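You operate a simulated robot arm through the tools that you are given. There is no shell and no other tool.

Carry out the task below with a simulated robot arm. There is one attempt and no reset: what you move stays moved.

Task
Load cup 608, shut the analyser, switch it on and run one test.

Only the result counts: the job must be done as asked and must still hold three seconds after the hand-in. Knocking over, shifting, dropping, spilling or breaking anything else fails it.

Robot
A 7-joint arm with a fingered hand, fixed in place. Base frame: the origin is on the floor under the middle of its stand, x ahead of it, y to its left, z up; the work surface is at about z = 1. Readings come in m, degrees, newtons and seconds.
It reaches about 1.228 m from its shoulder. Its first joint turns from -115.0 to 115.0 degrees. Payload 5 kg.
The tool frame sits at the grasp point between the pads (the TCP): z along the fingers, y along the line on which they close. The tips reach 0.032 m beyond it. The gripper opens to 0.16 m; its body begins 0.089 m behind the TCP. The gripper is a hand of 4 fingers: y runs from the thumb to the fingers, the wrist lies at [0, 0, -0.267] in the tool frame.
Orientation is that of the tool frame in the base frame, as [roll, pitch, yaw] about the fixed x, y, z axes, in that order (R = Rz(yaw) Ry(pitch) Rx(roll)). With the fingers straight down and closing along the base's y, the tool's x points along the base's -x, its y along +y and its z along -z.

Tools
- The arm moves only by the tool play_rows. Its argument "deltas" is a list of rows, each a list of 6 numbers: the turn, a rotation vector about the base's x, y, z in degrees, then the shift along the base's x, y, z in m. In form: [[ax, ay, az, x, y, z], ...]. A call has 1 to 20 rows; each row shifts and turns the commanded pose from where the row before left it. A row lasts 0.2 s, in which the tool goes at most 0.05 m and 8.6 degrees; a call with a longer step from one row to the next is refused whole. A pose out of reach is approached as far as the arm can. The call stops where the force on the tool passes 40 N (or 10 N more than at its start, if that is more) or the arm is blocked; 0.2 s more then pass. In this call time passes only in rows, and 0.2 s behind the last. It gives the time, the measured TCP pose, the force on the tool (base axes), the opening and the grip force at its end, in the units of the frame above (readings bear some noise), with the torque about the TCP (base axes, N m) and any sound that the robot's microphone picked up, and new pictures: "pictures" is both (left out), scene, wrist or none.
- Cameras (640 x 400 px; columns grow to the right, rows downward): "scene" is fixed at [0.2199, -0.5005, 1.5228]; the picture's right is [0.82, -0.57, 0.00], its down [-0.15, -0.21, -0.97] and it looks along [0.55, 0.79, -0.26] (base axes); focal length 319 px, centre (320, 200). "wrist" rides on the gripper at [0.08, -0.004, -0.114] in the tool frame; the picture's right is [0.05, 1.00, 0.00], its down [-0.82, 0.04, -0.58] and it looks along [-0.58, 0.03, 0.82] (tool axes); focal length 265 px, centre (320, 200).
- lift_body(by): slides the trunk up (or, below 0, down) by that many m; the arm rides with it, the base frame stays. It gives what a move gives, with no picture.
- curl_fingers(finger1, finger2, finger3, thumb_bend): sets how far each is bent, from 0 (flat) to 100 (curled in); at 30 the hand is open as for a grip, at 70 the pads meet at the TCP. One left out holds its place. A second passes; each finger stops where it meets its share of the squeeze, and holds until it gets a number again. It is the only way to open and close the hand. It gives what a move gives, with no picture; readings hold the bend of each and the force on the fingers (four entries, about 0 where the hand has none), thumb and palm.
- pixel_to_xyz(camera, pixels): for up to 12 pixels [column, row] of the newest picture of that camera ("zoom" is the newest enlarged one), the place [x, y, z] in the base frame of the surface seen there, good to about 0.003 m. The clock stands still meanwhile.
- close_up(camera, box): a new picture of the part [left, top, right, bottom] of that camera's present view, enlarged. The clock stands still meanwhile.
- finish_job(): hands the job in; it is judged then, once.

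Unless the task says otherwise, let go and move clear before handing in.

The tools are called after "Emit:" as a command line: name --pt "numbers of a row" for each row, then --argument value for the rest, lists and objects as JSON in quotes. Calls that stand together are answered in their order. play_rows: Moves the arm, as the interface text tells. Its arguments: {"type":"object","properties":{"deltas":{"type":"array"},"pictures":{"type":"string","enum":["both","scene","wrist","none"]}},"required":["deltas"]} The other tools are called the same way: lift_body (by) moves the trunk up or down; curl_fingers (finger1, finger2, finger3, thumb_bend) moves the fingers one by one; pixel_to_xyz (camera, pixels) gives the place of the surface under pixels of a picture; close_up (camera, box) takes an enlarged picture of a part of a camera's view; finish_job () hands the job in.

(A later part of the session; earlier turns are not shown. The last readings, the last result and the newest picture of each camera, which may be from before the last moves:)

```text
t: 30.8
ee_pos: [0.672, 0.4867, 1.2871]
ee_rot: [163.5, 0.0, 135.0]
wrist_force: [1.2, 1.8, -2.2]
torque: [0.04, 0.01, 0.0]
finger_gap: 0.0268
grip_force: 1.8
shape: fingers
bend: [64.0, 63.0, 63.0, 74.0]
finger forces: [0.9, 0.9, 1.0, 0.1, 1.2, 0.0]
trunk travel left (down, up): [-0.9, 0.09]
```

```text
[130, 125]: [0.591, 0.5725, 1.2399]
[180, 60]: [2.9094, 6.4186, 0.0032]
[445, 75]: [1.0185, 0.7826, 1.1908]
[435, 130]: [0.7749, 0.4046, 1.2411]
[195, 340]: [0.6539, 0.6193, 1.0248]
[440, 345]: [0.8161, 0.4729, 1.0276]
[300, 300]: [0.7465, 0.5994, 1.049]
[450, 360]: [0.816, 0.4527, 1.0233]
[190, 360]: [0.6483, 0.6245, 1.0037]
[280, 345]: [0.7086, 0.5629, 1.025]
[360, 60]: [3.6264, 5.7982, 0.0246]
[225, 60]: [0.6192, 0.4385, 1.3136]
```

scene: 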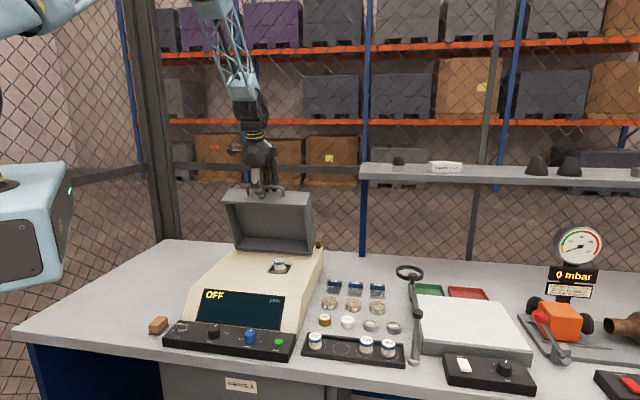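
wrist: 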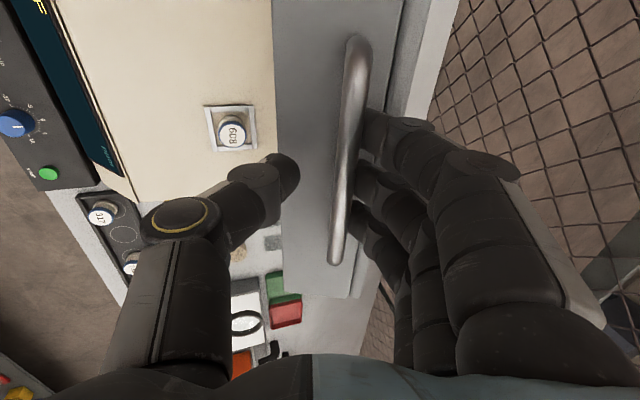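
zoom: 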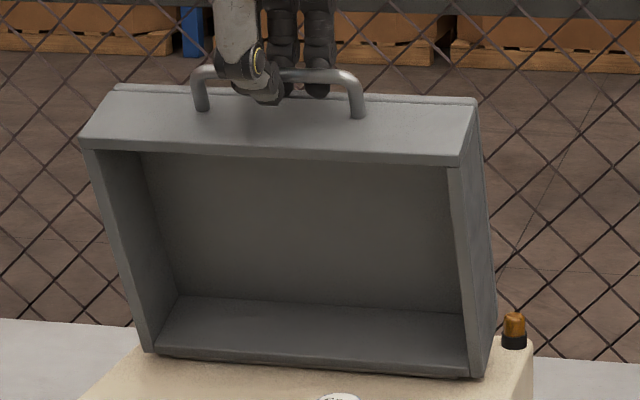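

The bar's measured position (v≈0.8335, z≈1.280) fits the hinge at (0.895, 1.006) with radius 0.281 m. I'll continue the arc for 5 rows with the lightly held bar.

Emit:
play_rows --pt "1.538 -1.538 0 -0.0116 -0.0116 -0.0047" --pt "1.538 -1.538 0 -0.0115 -0.0115 -0.0057" --pt "1.538 -1.538 0 -0.0112 -0.0112 -0.0066" --pt "1.538 -1.538 0 -0.0109 -0.0109 -0.0075" --pt "1.538 -1.538 0 -0.0106 -0.0106 -0.0084"

Emit:
close_up --camera "wrist" --box '[200, 80, 440, 260]'

Emit:
close_up --camera "scene" --box '[200, 140, 340, 260]'

```text
t: 32.0
ee_pos: [0.6154, 0.4303, 1.2539]
ee_rot: [152.6, 0.0, 135.0]
wrist_force: [0.7, 1.3, -4.2]
torque: [0.0, 0.05, 0.03]
finger_gap: 0.0274
grip_force: 3.3
shape: fingers
bend: [63.0, 63.0, 63.0, 74.0]
finger forces: [1.1, 1.2, 1.4, 0.1, 1.7, 0.0]
trunk travel left (down, up): [-0.9, 0.09]
```

scene: 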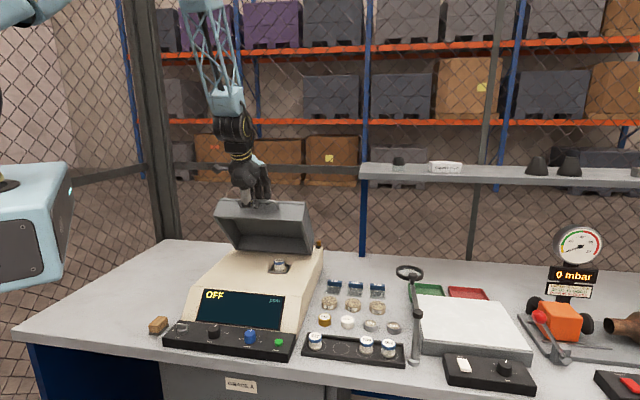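
wrist: 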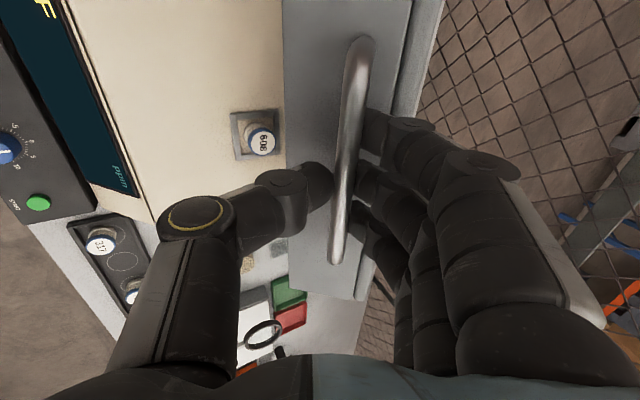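

```text
2.22 times, centred on (320, 170) of wrist
```

zoom: 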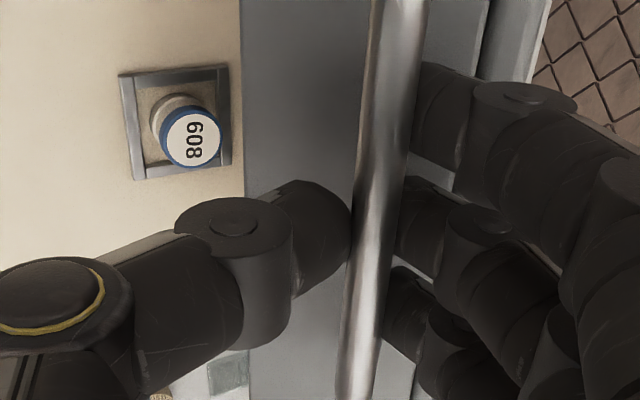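

```text
3.33 times, centred on (270, 200) of scene
```

zoom: 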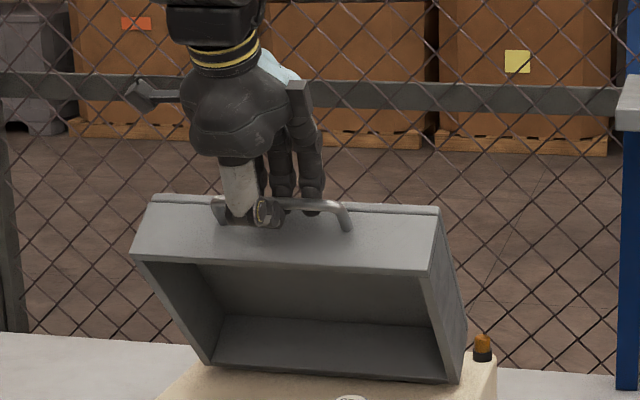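

The lid follows smoothly with only ~4 N. I'll continue with rows 6-10 of the arc.

Emit:
play_rows --pt "1.538 -1.538 0 -0.0101 -0.0101 -0.0093" --pt "1.538 -1.538 0 -0.0098 -0.0098 -0.0101" --pt "1.538 -1.538 0 -0.0094 -0.0094 -0.011" --pt "1.538 -1.538 0 -0.0089 -0.0089 -0.0118" --pt "1.538 -1.538 0 -0.0083 -0.0083 -0.0124"

Emit:
close_up --camera "wrist" --box '[200, 80, 440, 260]'

Emit:
close_up --camera "scene" --box '[180, 140, 340, 280]'

```text
t: 33.2
ee_pos: [0.5689, 0.3839, 1.2013]
ee_rot: [141.7, 0.0, 135.1]
wrist_force: [1.4, 4.1, -6.3]
torque: [-0.09, 0.1, 0.04]
finger_gap: 0.0278
grip_force: 3.6
shape: fingers
bend: [63.0, 63.0, 63.0, 74.0]
finger forces: [1.5, 1.5, 1.6, 0.2, 2.2, 0.0]
trunk travel left (down, up): [-0.9, 0.09]
```

scene: 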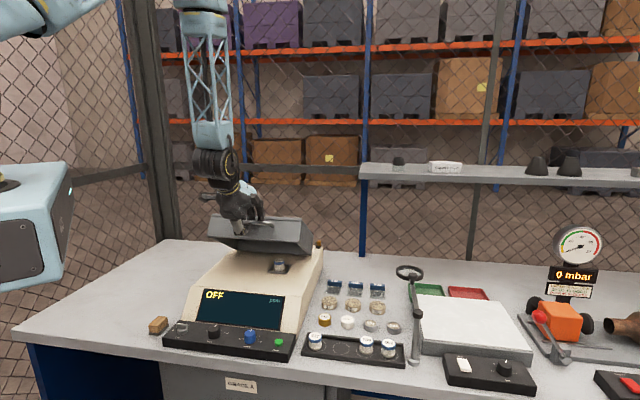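
wrist: 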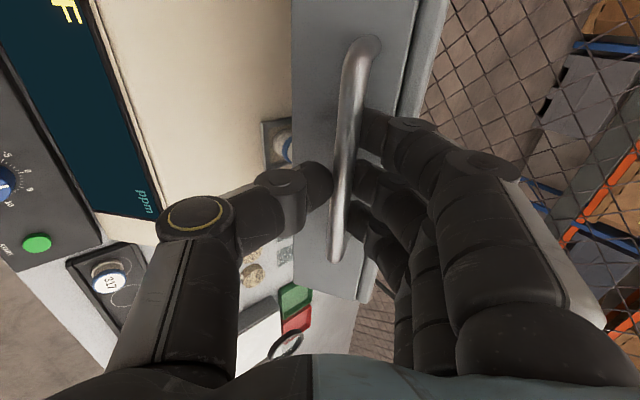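

```text
2.22 times, centred on (320, 170) of wrist
```

zoom: 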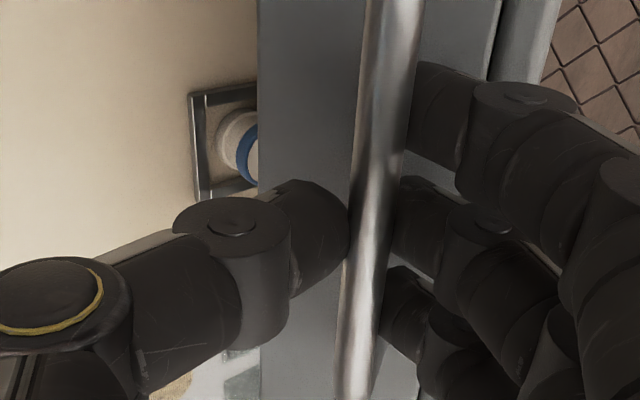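

```text
2.86 times, centred on (260, 210) of scene
```

zoom: 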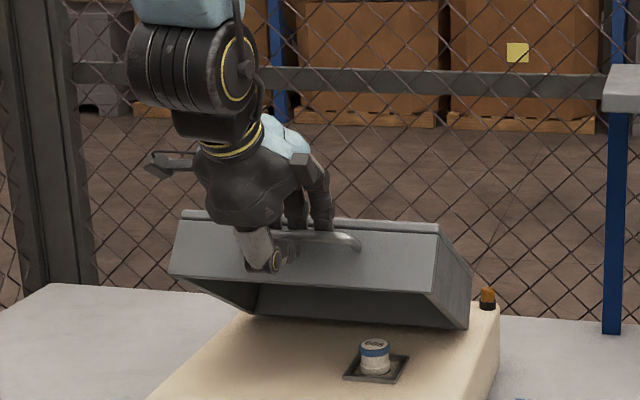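

The lid is about 62° down with forces ≤7 N. Continue rows 11-15.

Emit:
play_rows --pt "1.538 -1.538 0 -0.0079 -0.0079 -0.0131" --pt "1.538 -1.538 0 -0.0073 -0.0073 -0.0138" --pt "1.538 -1.538 0 -0.0067 -0.0067 -0.0144" --pt "1.538 -1.538 0 -0.0062 -0.0062 -0.0148" --pt "1.538 -1.538 0 -0.0054 -0.0054 -0.0154"

Emit:
close_up --camera "wrist" --box '[200, 80, 440, 260]'

Emit:
close_up --camera "scene" --box '[180, 160, 340, 300]'

```text
t: 34.4
ee_pos: [0.536, 0.3509, 1.1273]
ee_rot: [130.8, 0.1, 135.0]
wrist_force: [-0.7, -0.6, -2.4]
torque: [-0.09, 0.03, 0.03]
finger_gap: 0.0274
grip_force: 2.7
shape: fingers
bend: [64.0, 63.0, 63.0, 74.0]
finger forces: [0.5, 0.6, 0.7, 0.0, 3.5, 0.1]
trunk travel left (down, up): [-0.9, 0.09]
```

scene: 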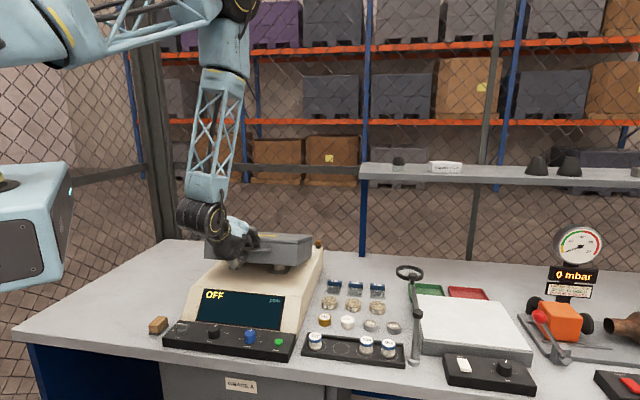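
wrist: 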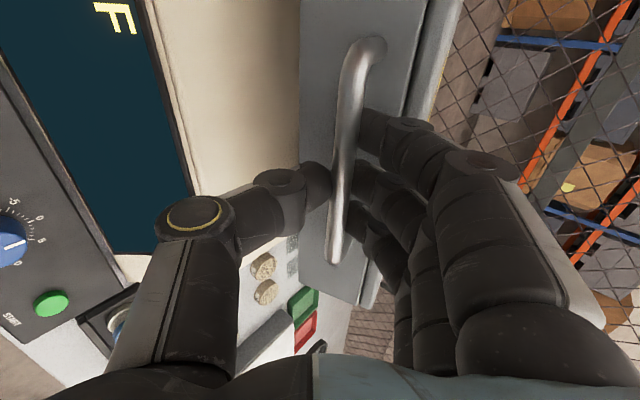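

```text
2.22 times, centred on (320, 170) of wrist
```

zoom: 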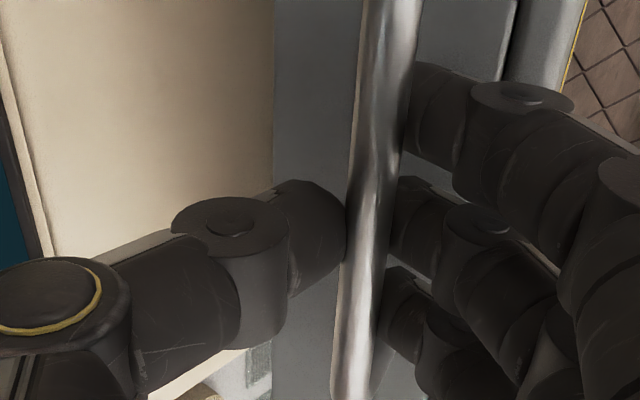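

```text
2.86 times, centred on (260, 230) of scene
```

zoom: 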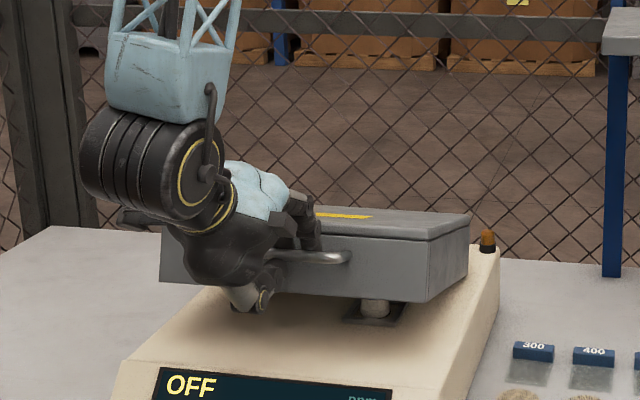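

About 17° remain. I'll check the thumb's clearance above the analyser's front slope before going lower.

Emit:
pixel_to_xyz --camera "wrist" --pixels '[[195, 215], [165, 215], [240, 225], [290, 180], [180, 300], [140, 350], [200, 190], [345, 180], [110, 100], [220, 100], [120, 220], [255, 250]]'

Emit:
pixel_to_xyz --camera "scene" --pixels '[[236, 266], [228, 262], [215, 270], [225, 285], [235, 290], [245, 275], [260, 272], [240, 290], [240, 325], [222, 255], [231, 270]]'

```text
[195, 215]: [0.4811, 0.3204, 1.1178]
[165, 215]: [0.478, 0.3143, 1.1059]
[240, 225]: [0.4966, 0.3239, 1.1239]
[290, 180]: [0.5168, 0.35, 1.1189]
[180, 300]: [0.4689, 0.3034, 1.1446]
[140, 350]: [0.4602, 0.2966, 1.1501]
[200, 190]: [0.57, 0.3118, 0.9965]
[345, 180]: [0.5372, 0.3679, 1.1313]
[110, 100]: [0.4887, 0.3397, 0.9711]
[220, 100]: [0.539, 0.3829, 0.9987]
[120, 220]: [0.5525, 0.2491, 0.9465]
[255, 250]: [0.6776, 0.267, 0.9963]
```

```text
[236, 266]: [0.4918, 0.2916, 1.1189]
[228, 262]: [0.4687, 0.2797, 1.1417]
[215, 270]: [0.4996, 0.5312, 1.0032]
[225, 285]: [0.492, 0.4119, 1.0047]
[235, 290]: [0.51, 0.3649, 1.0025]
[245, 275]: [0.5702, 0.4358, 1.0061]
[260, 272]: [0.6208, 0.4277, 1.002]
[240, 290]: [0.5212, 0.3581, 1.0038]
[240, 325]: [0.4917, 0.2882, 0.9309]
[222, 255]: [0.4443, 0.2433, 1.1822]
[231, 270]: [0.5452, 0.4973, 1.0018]
```

Clearance is fine (thumb ≥1 cm above the surface at the end). Continue rows 16-18.

Emit:
play_rows --pt "1.538 -1.538 0 -0.0049 -0.0049 -0.0158" --pt "1.538 -1.538 0 -0.0042 -0.0042 -0.0163" --pt "1.538 -1.538 0 -0.0035 -0.0035 -0.0165"

Emit:
close_up --camera "wrist" --box '[200, 80, 440, 260]'

Emit:
close_up --camera "scene" --box '[180, 190, 340, 310]'

```text
t: 35.2
ee_pos: [0.5219, 0.339, 1.0796]
ee_rot: [124.3, 0.0, 135.0]
wrist_force: [0.7, 0.9, -3.9]
torque: [-0.04, 0.03, 0.02]
finger_gap: 0.0273
grip_force: 2.5
shape: fingers
bend: [63.0, 63.0, 63.0, 74.0]
finger forces: [0.6, 0.7, 0.8, 0.0, 3.2, 0.0]
trunk travel left (down, up): [-0.9, 0.09]
```

scene: 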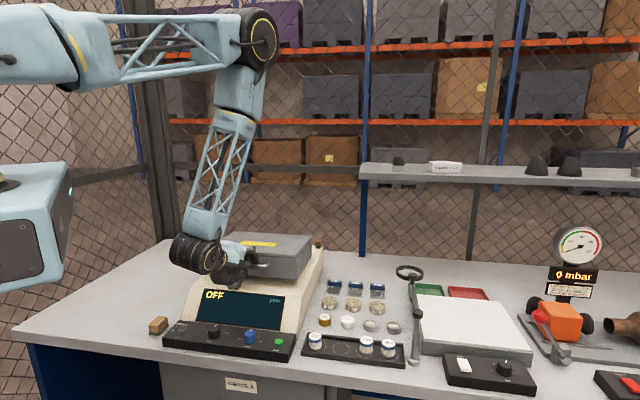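
wrist: 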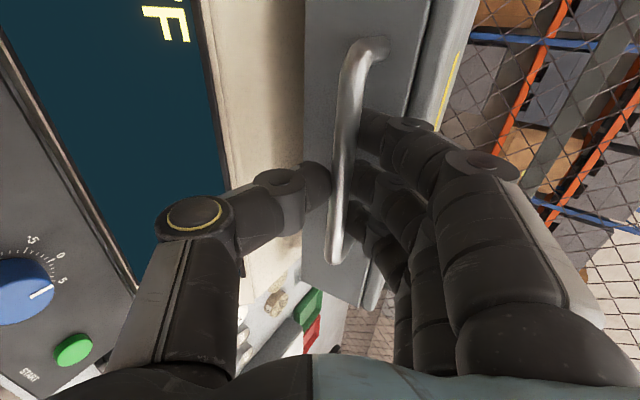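

```text
2.22 times, centred on (320, 170) of wrist
```

zoom: 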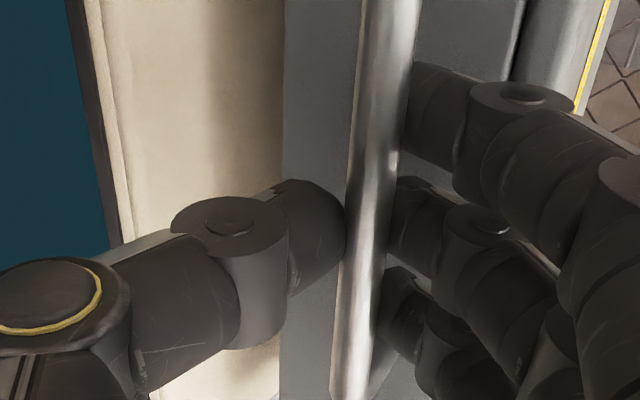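

```text
3.33 times, centred on (260, 250) of scene
```

zoom: 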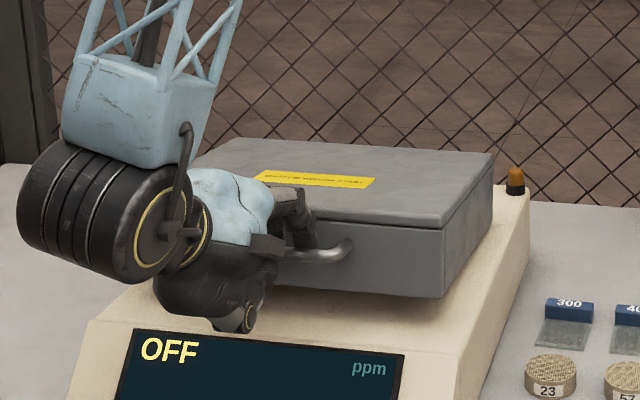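

About 7° remains. I'll do the last part in smaller rows.

Emit:
play_rows --pt "0.77 -0.77 0 -0.0014 -0.0014 -0.0084" --pt "0.77 -0.77 0 -0.0014 -0.0014 -0.0084" --pt "0.77 -0.77 0 -0.0011 -0.0011 -0.0084"

Emit:
close_up --camera "scene" --box '[180, 190, 340, 310]'

Emit:
close_up --camera "wrist" --box '[200, 80, 440, 260]'

```text
t: 36.0
ee_pos: [0.5196, 0.3344, 1.0541]
ee_rot: [121.1, 0.0, 134.9]
wrist_force: [0.4, -1.0, -1.9]
torque: [-0.06, 0.01, 0.0]
finger_gap: 0.0275
grip_force: 3.0
shape: fingers
bend: [64.0, 63.0, 63.0, 74.0]
finger forces: [0.3, 0.4, 0.6, 0.1, 3.7, 0.0]
trunk travel left (down, up): [-0.9, 0.09]
```

scene: 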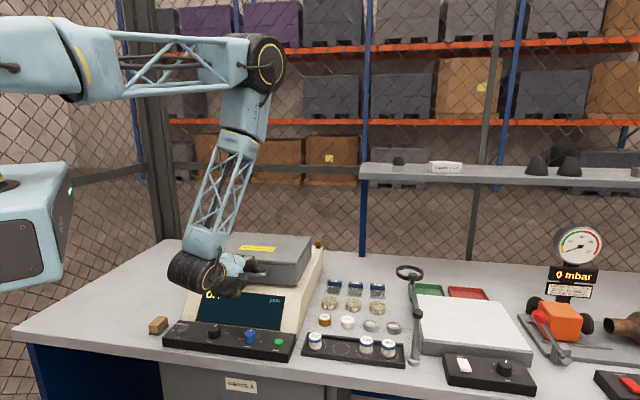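
wrist: 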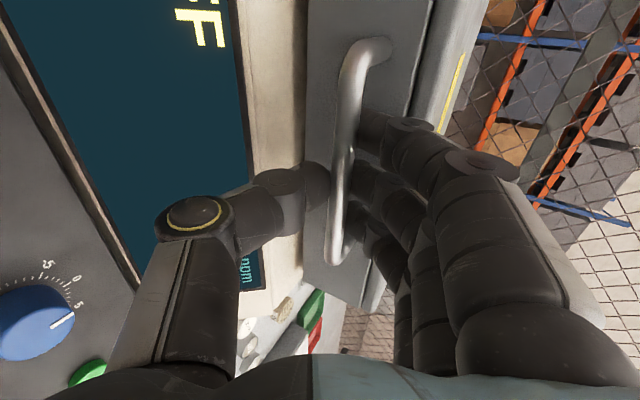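

```text
3.33 times, centred on (260, 250) of scene
```

zoom: 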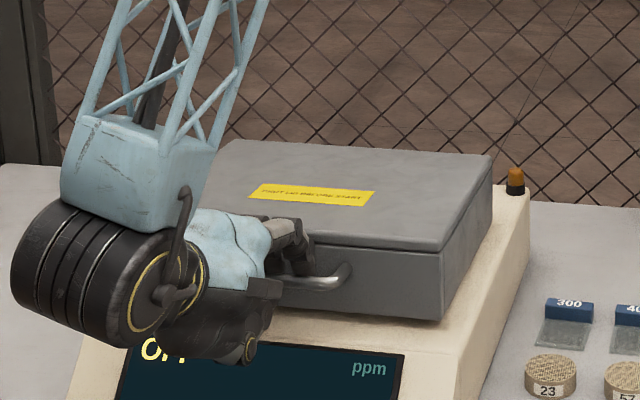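

```text
2.22 times, centred on (320, 170) of wrist
```

zoom: 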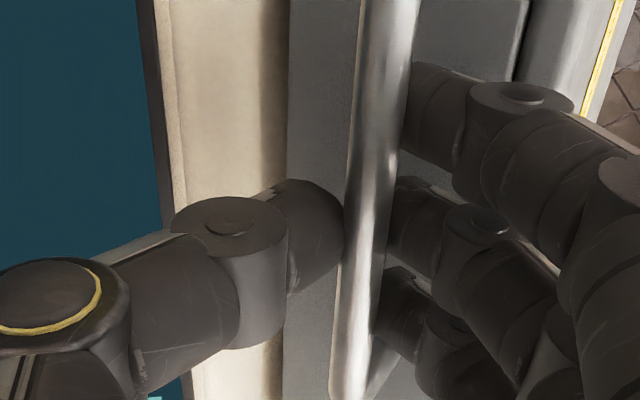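

The lid is nearly shut. I'll check the lowest parts of the wrist and hand for clearance above the panel before the last ~8 mm.

Emit:
pixel_to_xyz --camera "scene" --pixels '[[240, 290], [238, 296], [225, 292], [210, 290], [195, 290], [230, 285], [250, 293], [233, 296], [180, 270], [290, 283], [240, 278], [222, 275]]'

Emit:
close_up --camera "scene" --box '[160, 240, 320, 340]'

```text
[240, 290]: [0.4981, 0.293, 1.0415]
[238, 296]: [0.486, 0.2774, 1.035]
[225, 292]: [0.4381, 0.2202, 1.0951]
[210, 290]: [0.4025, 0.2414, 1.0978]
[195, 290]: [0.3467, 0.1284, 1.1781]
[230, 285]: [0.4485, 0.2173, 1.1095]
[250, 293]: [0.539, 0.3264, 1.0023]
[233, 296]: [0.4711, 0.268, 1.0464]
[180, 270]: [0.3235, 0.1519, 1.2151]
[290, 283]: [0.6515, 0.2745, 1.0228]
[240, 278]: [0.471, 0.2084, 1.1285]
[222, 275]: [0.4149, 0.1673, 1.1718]
```

```text
4.00 times, centred on (240, 290) of scene
```

zoom: 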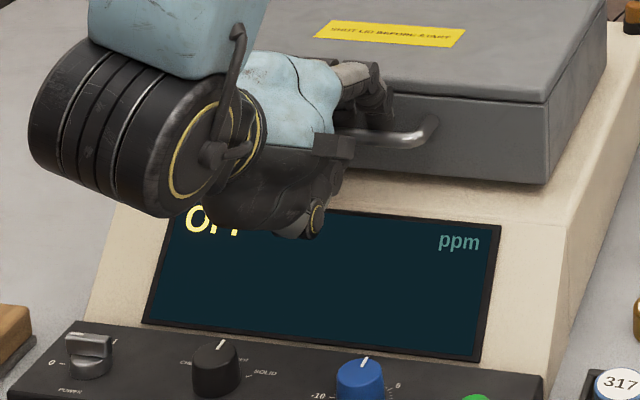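

Clearances are ample (lowest thumb point z≈1.035 over the panel). I'll lower the last bit in two small rows and watch the force.

Emit:
play_rows --pt "0.4 -0.4 0 -0.0006 -0.0006 -0.004" --pt "0.4 -0.4 0 -0.0005 -0.0005 -0.004" --pictures "scene"

Emit:
close_up --camera "scene" --box '[220, 220, 340, 300]'

```text
t: 36.6
ee_pos: [0.5182, 0.3328, 1.0474]
ee_rot: [120.0, 0.0, 134.9]
wrist_force: [1.3, 0.5, -1.9]
torque: [-0.02, 0.04, -0.01]
finger_gap: 0.0273
grip_force: 2.2
shape: fingers
bend: [64.0, 63.0, 63.0, 74.0]
finger forces: [0.5, 0.5, 0.6, 0.0, 3.1, 0.0]
trunk travel left (down, up): [-0.9, 0.09]
```

scene: 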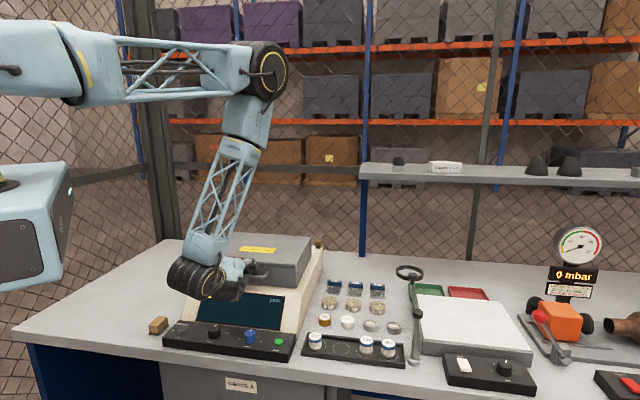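

```text
5.00 times, centred on (280, 260) of scene
```

zoom: 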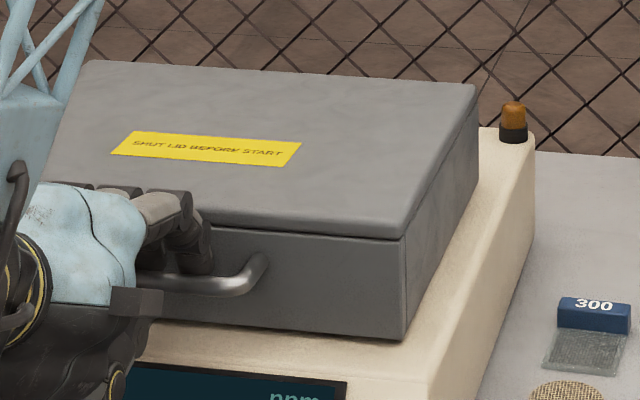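

The thumb still carries 3 N, so the lid isn't fully seated. I'll measure the lid's lower front edge and top plane.

Emit:
pixel_to_xyz --camera "zoom" --pixels '[[400, 332], [400, 336], [300, 320], [420, 345], [385, 225], [300, 212], [440, 90], [200, 70], [250, 270], [230, 290], [410, 330], [470, 230]]'

```text
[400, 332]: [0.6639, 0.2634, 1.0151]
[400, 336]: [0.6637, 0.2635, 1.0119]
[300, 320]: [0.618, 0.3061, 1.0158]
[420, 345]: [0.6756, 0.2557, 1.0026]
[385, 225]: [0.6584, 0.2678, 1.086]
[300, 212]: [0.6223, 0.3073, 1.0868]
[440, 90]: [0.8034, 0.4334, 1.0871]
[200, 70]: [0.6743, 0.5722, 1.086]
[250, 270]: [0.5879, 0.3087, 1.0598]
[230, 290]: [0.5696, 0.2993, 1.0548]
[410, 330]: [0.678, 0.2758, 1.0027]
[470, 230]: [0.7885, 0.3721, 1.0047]
```

The lid top is level at z≈1.086 front and back, so it is within ~1-3 mm of shut. I'll lower 4 mm more so the thumb unloads.

Emit:
play_rows --pt "0.2 -0.2 0 -0.0002 -0.0002 -0.002" --pt "0.2 -0.2 0 -0.0002 -0.0002 -0.002" --pictures "none"

Emit:
close_up --camera "scene" --box '[220, 220, 340, 300]'

Emit:
pixel_to_xyz --camera "zoom" --pixels '[[400, 332], [400, 336], [300, 320], [420, 345], [385, 225], [300, 212], [440, 90], [200, 70], [250, 270], [230, 290], [410, 330], [470, 230]]'

```text
t: 37.2
ee_pos: [0.5184, 0.3322, 1.0435]
ee_rot: [119.2, 0.0, 134.9]
wrist_force: [1.0, 0.2, 1.4]
torque: [-0.01, -0.03, -0.01]
finger_gap: 0.0274
grip_force: 2.4
shape: fingers
bend: [63.0, 63.0, 63.0, 74.0]
finger forces: [0.8, 1.0, 1.1, 0.0, 1.9, 0.0]
trunk travel left (down, up): [-0.9, 0.09]
```

```text
5.00 times, centred on (280, 260) of scene
```

zoom: 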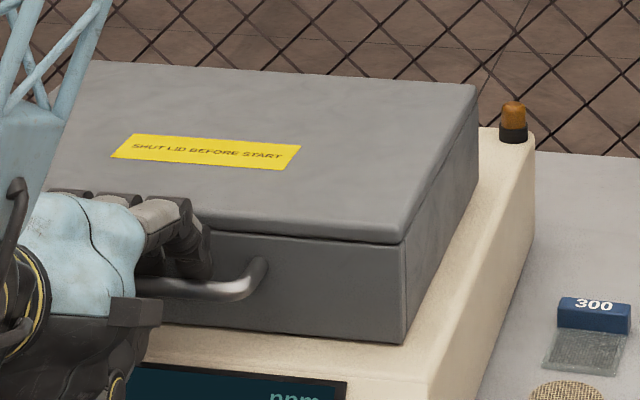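

```text
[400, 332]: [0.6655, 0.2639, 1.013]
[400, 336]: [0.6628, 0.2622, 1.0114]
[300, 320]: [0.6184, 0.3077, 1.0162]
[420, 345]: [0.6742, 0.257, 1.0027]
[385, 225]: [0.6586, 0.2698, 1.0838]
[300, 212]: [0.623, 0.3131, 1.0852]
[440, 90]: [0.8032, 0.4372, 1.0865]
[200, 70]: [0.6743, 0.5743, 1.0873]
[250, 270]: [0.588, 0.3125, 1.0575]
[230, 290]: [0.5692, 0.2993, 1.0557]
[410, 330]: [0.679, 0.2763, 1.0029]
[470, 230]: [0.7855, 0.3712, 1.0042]
```

The load shifted (now +1.4 N upward on the tool): the lid is meeting its seat. I'll press 2 mm more to confirm.

Emit:
play_rows --pt "0.1 -0.1 0 0 0 -0.0015" --pt "0.1 -0.1 0 0 0 -0.0015" --pictures "none"

Emit:
close_up --camera "scene" --box '[220, 220, 340, 300]'

```text
t: 37.8
ee_pos: [0.5184, 0.3338, 1.041]
ee_rot: [119.1, 0.0, 135.0]
wrist_force: [2.7, 1.7, 3.7]
torque: [0.07, -0.06, -0.01]
finger_gap: 0.0271
grip_force: 2.8
shape: fingers
bend: [63.0, 63.0, 63.0, 75.0]
finger forces: [1.4, 1.5, 1.6, 0.0, 0.3, 0.0]
trunk travel left (down, up): [-0.9, 0.09]
```

```text
5.00 times, centred on (280, 260) of scene
```

zoom: 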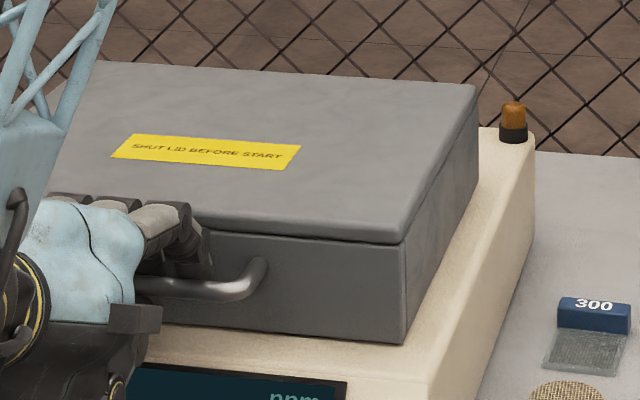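

The fingers now press the bar down (1.5 N each) and the lid no longer moves — it is shut. Next I'll look at the thumb's clearance so I can let go of the handle safely.

Emit:
close_up --camera "wrist" --box '[200, 80, 440, 260]'

Emit:
pixel_to_xyz --camera "zoom" --pixels '[[310, 200], [340, 230], [290, 190], [280, 260], [230, 230], [310, 270], [370, 150], [360, 230], [270, 100], [230, 130], [180, 130], [420, 150]]'

```text
2.22 times, centred on (320, 170) of wrist
```

zoom: 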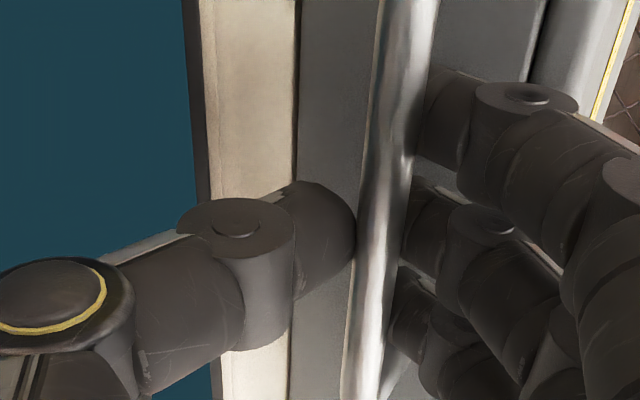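

```text
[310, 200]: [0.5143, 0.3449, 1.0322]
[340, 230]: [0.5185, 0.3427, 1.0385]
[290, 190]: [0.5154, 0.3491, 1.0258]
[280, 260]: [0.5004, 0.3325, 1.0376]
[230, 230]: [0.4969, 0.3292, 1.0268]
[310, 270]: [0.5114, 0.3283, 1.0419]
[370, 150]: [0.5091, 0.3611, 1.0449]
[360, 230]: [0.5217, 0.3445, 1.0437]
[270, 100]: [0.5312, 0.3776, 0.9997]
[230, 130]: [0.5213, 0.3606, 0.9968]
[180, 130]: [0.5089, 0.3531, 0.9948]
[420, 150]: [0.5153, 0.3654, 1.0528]
```

The thumb tip is ~1.5 cm above the casing. I'll ease the thumb to 71 and the fingers to 59 to free the bar.

Emit:
curl_fingers --thumb_bend 71

Emit:
curl_fingers --finger1 59 --finger2 59 --finger3 59

Emit:
close_up --camera "wrist" --box '[200, 80, 440, 260]'

```text
t: 38.8
ee_pos: [0.5169, 0.3331, 1.0401]
ee_rot: [119.0, -0.1, 135.1]
wrist_force: [3.4, 1.7, 5.2]
torque: [0.05, -0.05, -0.03]
finger_gap: 0.0313
grip_force: 2.2
shape: fingers
bend: [63.0, 63.0, 63.0, 71.0]
finger forces: [1.5, 1.6, 1.8, 0.0, 0.0, 0.0]
trunk travel left (down, up): [-0.9, 0.09]
```

```text
t: 39.8
ee_pos: [0.5182, 0.3324, 1.0406]
ee_rot: [119.0, 0.1, 135.2]
wrist_force: [0.1, 0.6, 0.8]
torque: [-0.04, 0.01, 0.01]
finger_gap: 0.0371
grip_force: 0.0
shape: fingers
bend: [59.0, 59.0, 59.0, 71.0]
finger forces: [0.0, 0.1, 0.1, 0.0, 0.1, 0.0]
trunk travel left (down, up): [-0.9, 0.09]
```

```text
2.22 times, centred on (320, 170) of wrist
```

zoom: 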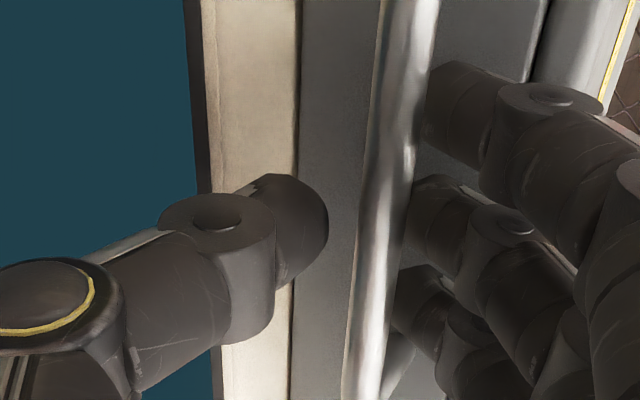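

The bar is free of both sides now. I'll withdraw backwards along the hand's axis in small rows.

Emit:
play_rows --pt "0 0 0 -0.0062 -0.0062 0.0058" --pt "0 0 0 -0.0093 -0.0093 0.0073" --pt "0 0 0 -0.0093 -0.0093 0.0073"

Emit:
close_up --camera "wrist" --box '[200, 80, 440, 260]'

Emit:
close_up --camera "scene" --box '[180, 220, 340, 320]'

```text
t: 40.6
ee_pos: [0.4931, 0.3071, 1.0611]
ee_rot: [119.0, 0.0, 134.9]
wrist_force: [0.6, -0.6, 0.4]
torque: [0.01, -0.04, 0.01]
finger_gap: 0.0371
grip_force: 0.1
shape: fingers
bend: [59.0, 59.0, 59.0, 71.0]
finger forces: [0.0, 0.1, 0.0, 0.1, 0.1, 0.1]
trunk travel left (down, up): [-0.9, 0.09]
```

scene: 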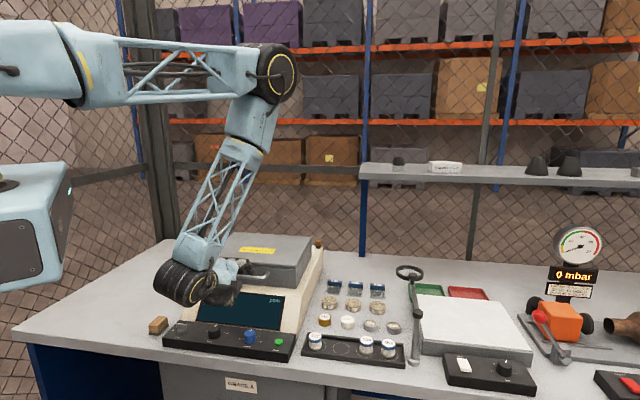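
wrist: 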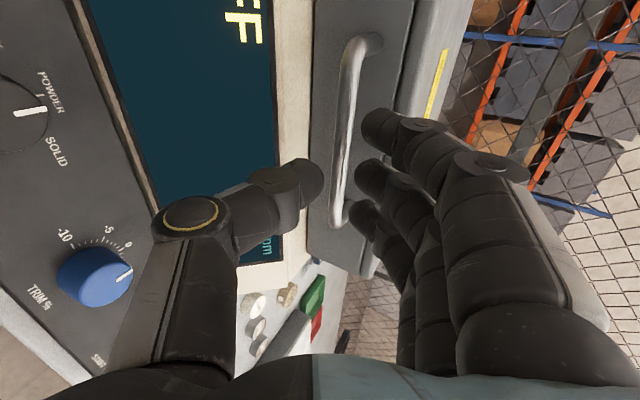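

```text
2.22 times, centred on (320, 170) of wrist
```

zoom: 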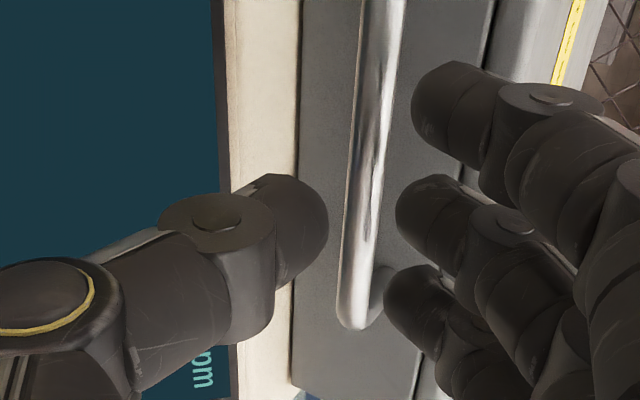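

```text
4.00 times, centred on (260, 270) of scene
```

zoom: 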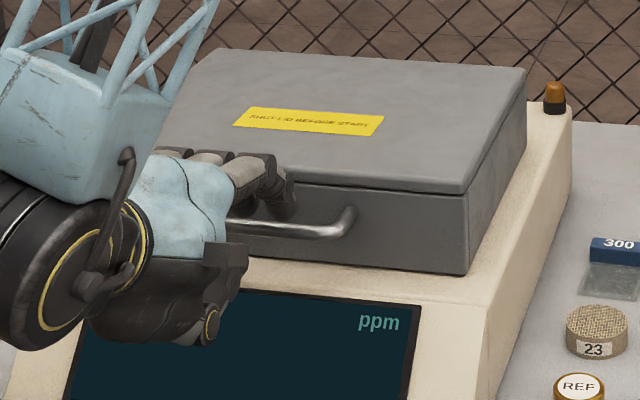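

The bar is almost out of the hand and the lid stays shut. I'll continue backing out and then rise.

Emit:
play_rows --pt "0 0 0 -0.0124 -0.0124 0.0107" --pt "0 0 0 -0.0124 -0.0124 0.0127" --pt "0 0 0 -0.0124 -0.0124 0.025" --pt "-2 2 0 -0.01 -0.01 0.04" --pt "-4 4 0 0 0 0.045" --pt "-5 5 0 0 0 0.045"

Emit:
close_up --camera "scene" --box '[140, 220, 340, 360]'

Emit:
close_up --camera "wrist" --box '[0, 0, 320, 200]'

```text
t: 42.0
ee_pos: [0.4851, 0.2792, 1.2068]
ee_rot: [134.6, -0.1, 135.0]
wrist_force: [0.9, 1.1, 2.5]
torque: [-0.13, 0.2, 0.05]
finger_gap: 0.0378
grip_force: 0.1
shape: fingers
bend: [59.0, 59.0, 59.0, 71.0]
finger forces: [0.0, 0.1, 0.0, 0.1, 0.0, 0.1]
out of reach, approached as far as the arm can: row 4, 5, 6
trunk travel left (down, up): [-0.9, 0.09]
```

scene: 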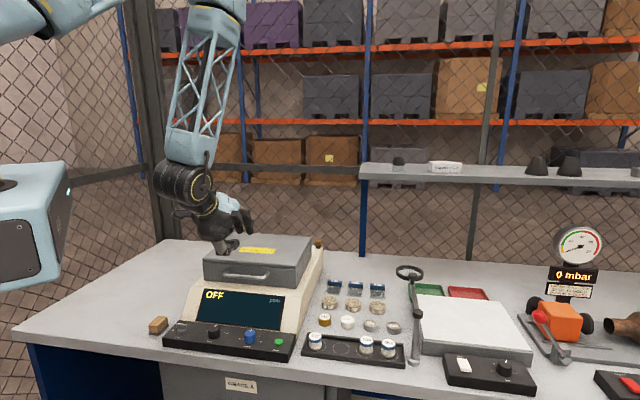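
wrist: 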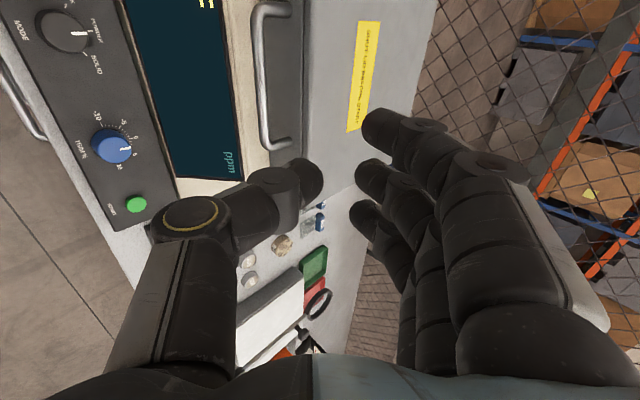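

```text
2.86 times, centred on (240, 290) of scene
```

zoom: 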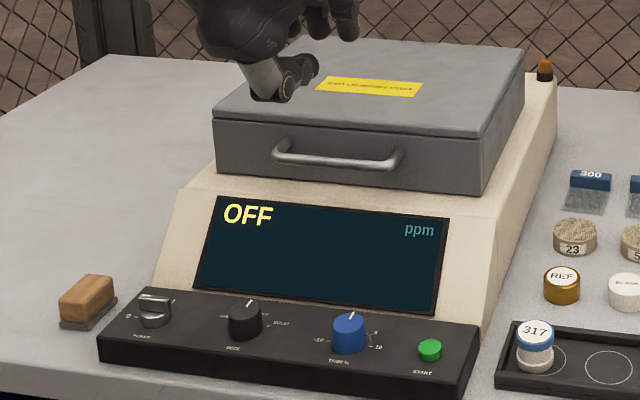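

```text
2.00 times, centred on (160, 100) of wrist
```

zoom: 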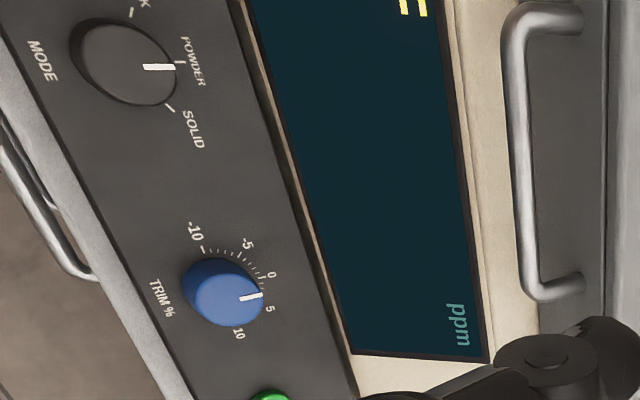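

The lid is shut and the mode knob points to the POWDER tick; some rows were beyond the arm's reach, so I'll first turn the hand back upright gradually and check where it ends.

Emit:
play_rows --pt "-5.35 5.35 0 0 0 0" --pt "-5.35 5.35 0 0 0 0" --pt "-5.35 5.35 0 0 0 0" --pt "-5.35 5.35 0 0 0 0" --pictures "scene"

Emit:
pixel_to_xyz --camera "scene" --pixels '[[158, 320], [152, 325], [165, 320], [158, 330], [160, 316], [150, 331], [168, 326]]'

```text
t: 43.0
ee_pos: [0.488, 0.2792, 1.2073]
ee_rot: [165.0, 0.0, 135.0]
wrist_force: [-0.5, -0.2, -0.6]
torque: [-0.01, 0.03, -0.02]
finger_gap: 0.0376
grip_force: 0.1
shape: fingers
bend: [59.0, 59.0, 59.0, 71.0]
finger forces: [0.0, 0.0, 0.0, 0.0, 0.0, 0.1]
trunk travel left (down, up): [-0.9, 0.09]
```

scene: 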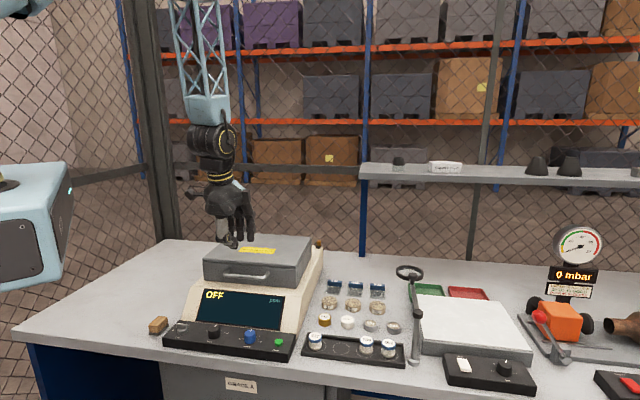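

```text
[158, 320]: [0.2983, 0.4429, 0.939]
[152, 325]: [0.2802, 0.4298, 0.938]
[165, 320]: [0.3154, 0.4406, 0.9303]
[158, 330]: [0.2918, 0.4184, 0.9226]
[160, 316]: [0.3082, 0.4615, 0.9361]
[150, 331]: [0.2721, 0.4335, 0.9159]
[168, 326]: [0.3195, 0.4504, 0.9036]
```

The position held and the hand is upright to within 15°. I'll finish straightening it and move above the power knob near (0.35, 0.35), at z≈1.12.

Emit:
play_rows --pt "-5.3 5.3 0 -0.02 0.008 0" --pt "-5.3 5.3 0 -0.03 0.016 0" --pt "0 0 0 -0.034 0.018 -0.02" --pt "0 0 0 -0.034 0.018 -0.03" --pt "0 0 0 -0.02 0.0115 -0.037"

```text
t: 44.2
ee_pos: [0.3531, 0.3539, 1.1207]
ee_rot: [179.8, 0.0, 135.0]
wrist_force: [0.0, 0.4, -0.5]
torque: [-0.02, 0.01, 0.05]
finger_gap: 0.0377
grip_force: 0.0
shape: fingers
bend: [59.0, 59.0, 59.0, 71.0]
finger forces: [0.0, 0.0, 0.1, 0.0, 0.1, 0.1]
trunk travel left (down, up): [-0.9, 0.09]
```

scene: 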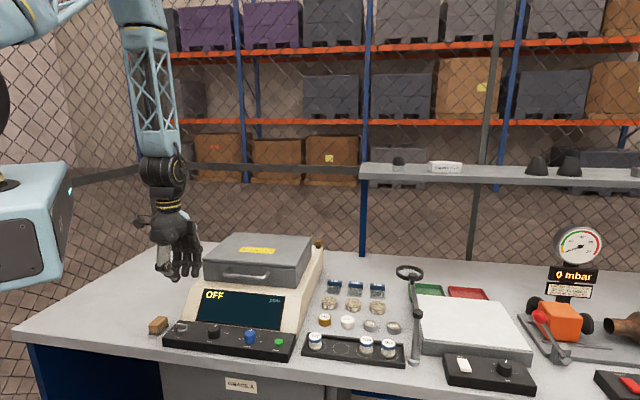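
wrist: 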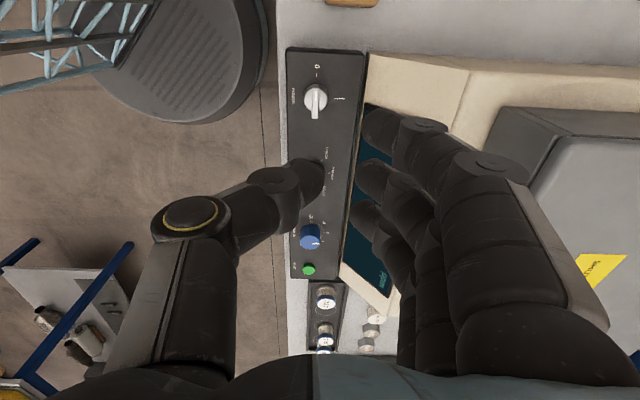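

The pose was reached. The power knob shows at wrist (316,100); I'll zoom and locate its axis.

Emit:
close_up --camera "wrist" --box '[270, 60, 370, 140]'

Emit:
pixel_to_xyz --camera "wrist" --pixels '[[316, 88], [316, 95], [316, 100], [316, 105], [308, 97], [324, 97], [338, 99], [316, 75], [345, 100], [362, 100], [300, 97], [316, 118]]'

```text
5.00 times, centred on (320, 100) of wrist
```

zoom: 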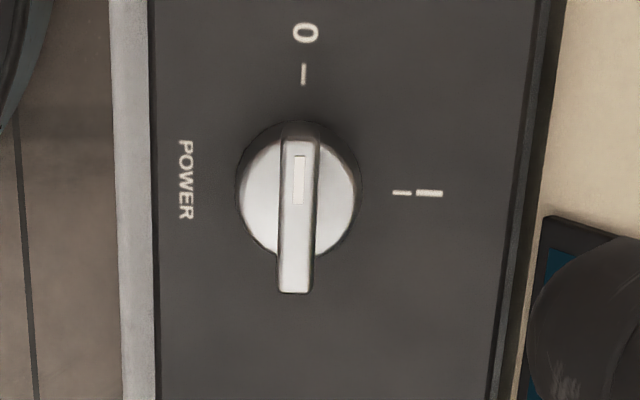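

```text
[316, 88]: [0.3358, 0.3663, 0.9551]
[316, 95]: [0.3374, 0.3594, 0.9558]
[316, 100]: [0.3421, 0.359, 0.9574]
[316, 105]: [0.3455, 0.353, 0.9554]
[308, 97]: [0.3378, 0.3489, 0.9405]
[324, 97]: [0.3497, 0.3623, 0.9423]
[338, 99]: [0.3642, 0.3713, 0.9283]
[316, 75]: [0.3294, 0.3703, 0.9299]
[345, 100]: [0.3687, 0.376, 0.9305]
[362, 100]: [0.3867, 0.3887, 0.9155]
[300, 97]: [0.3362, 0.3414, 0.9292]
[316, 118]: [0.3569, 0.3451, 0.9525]
```

The marks are clear: "0" towards -u (current) and "I" exactly 90° clockwise, towards +v. I'll take repeated measurements from the scene camera to fix the knob axis.

Emit:
close_up --camera "scene" --box '[165, 312, 205, 342]'

Emit:
pixel_to_xyz --camera "zoom" --pixels '[[218, 155], [250, 157], [285, 160], [320, 163], [345, 165], [225, 185], [285, 195], [340, 200], [200, 258], [370, 182], [280, 240], [280, 275]]'

```text
13.33 times, centred on (185, 327) of scene
```

zoom: 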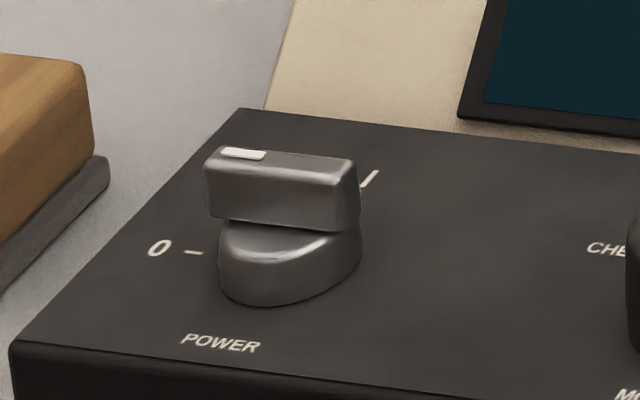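

```text
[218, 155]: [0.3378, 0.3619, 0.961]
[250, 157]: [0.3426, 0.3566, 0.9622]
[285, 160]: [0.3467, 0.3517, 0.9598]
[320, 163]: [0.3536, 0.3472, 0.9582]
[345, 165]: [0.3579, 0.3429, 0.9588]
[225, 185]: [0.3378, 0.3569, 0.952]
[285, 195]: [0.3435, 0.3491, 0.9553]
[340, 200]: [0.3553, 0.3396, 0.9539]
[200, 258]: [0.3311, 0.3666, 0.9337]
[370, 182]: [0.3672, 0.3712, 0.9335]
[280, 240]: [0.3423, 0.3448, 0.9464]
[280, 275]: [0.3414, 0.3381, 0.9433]
```

The knob axis is at about (0.347, 0.3535), bar top z≈0.960, ~33 mm long and 10 mm thick along u. Before gripping, I'll test in the air that the wrist can turn -90° about z here.

Emit:
play_rows --pt "0 0 -8 -0.0055 -0.0005 0" --pt "0 0 -8.2 0 0 0" --pt "0 0 -8.2 0 0 0" --pt "0 0 -8.2 0 0 0" --pt "0 0 -8.2 0 0 0" --pt "0 0 -8.2 0 0 0" --pt "0 0 -8.2 0 0 0" --pt "0 0 -8.2 0 0 0" --pt "0 0 -8.2 0 0 0" --pt "0 0 -8.2 0 0 0" --pt "0 0 -8.2 0 0 0"

```text
t: 46.6
ee_pos: [0.3441, 0.3519, 1.1219]
ee_rot: [179.8, 0.0, 44.9]
wrist_force: [0.3, -0.8, 0.0]
torque: [0.0, 0.0, 0.01]
finger_gap: 0.0377
grip_force: 0.1
shape: fingers
bend: [59.0, 59.0, 59.0, 71.0]
finger forces: [0.1, 0.1, 0.0, 0.0, 0.0, 0.1]
trunk travel left (down, up): [-0.9, 0.09]
```

scene: 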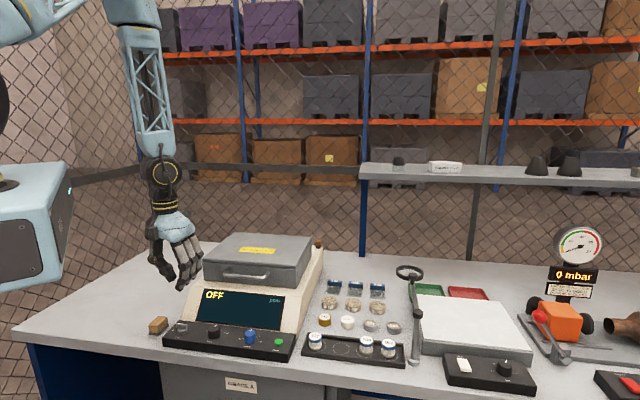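
wrist: 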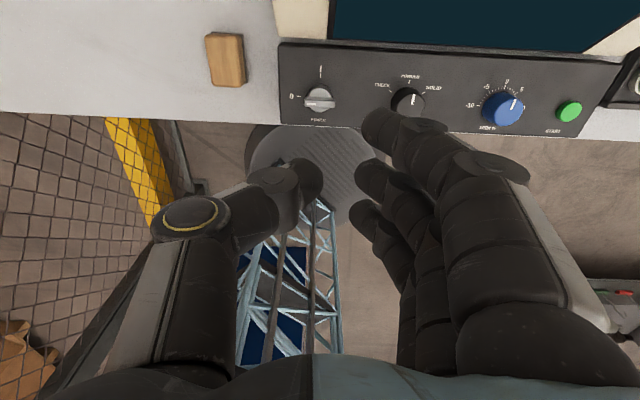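

The -90° turn is reachable. This view from the other side gives a second fix: the knob is at (319,99), nearly on the TCP column. I'll zoom for accuracy.

Emit:
close_up --camera "wrist" --box '[270, 60, 370, 140]'

Emit:
pixel_to_xyz --camera "zoom" --pixels '[[260, 185], [290, 185], [320, 185], [350, 185], [370, 190], [315, 200], [315, 230], [325, 60], [180, 190], [325, 85], [205, 190], [315, 160]]'

```text
5.00 times, centred on (320, 100) of wrist
```

zoom: 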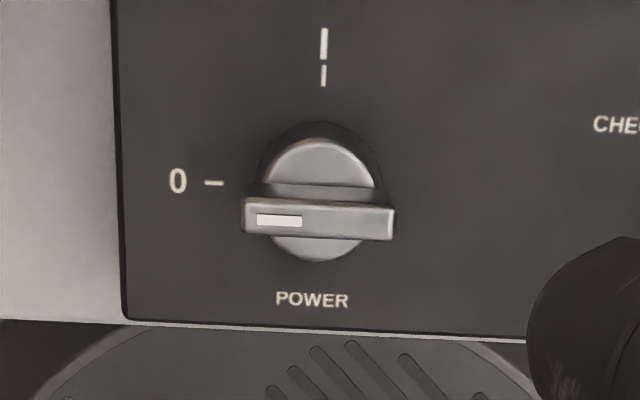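

```text
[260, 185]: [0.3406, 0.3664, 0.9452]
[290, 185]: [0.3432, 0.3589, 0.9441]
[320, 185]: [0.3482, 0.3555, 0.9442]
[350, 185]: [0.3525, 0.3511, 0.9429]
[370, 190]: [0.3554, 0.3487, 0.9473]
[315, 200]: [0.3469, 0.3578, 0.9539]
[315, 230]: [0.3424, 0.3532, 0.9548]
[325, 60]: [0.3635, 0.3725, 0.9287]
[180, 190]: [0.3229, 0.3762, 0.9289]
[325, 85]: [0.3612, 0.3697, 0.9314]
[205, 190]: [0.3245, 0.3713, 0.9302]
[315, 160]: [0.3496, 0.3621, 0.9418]
```

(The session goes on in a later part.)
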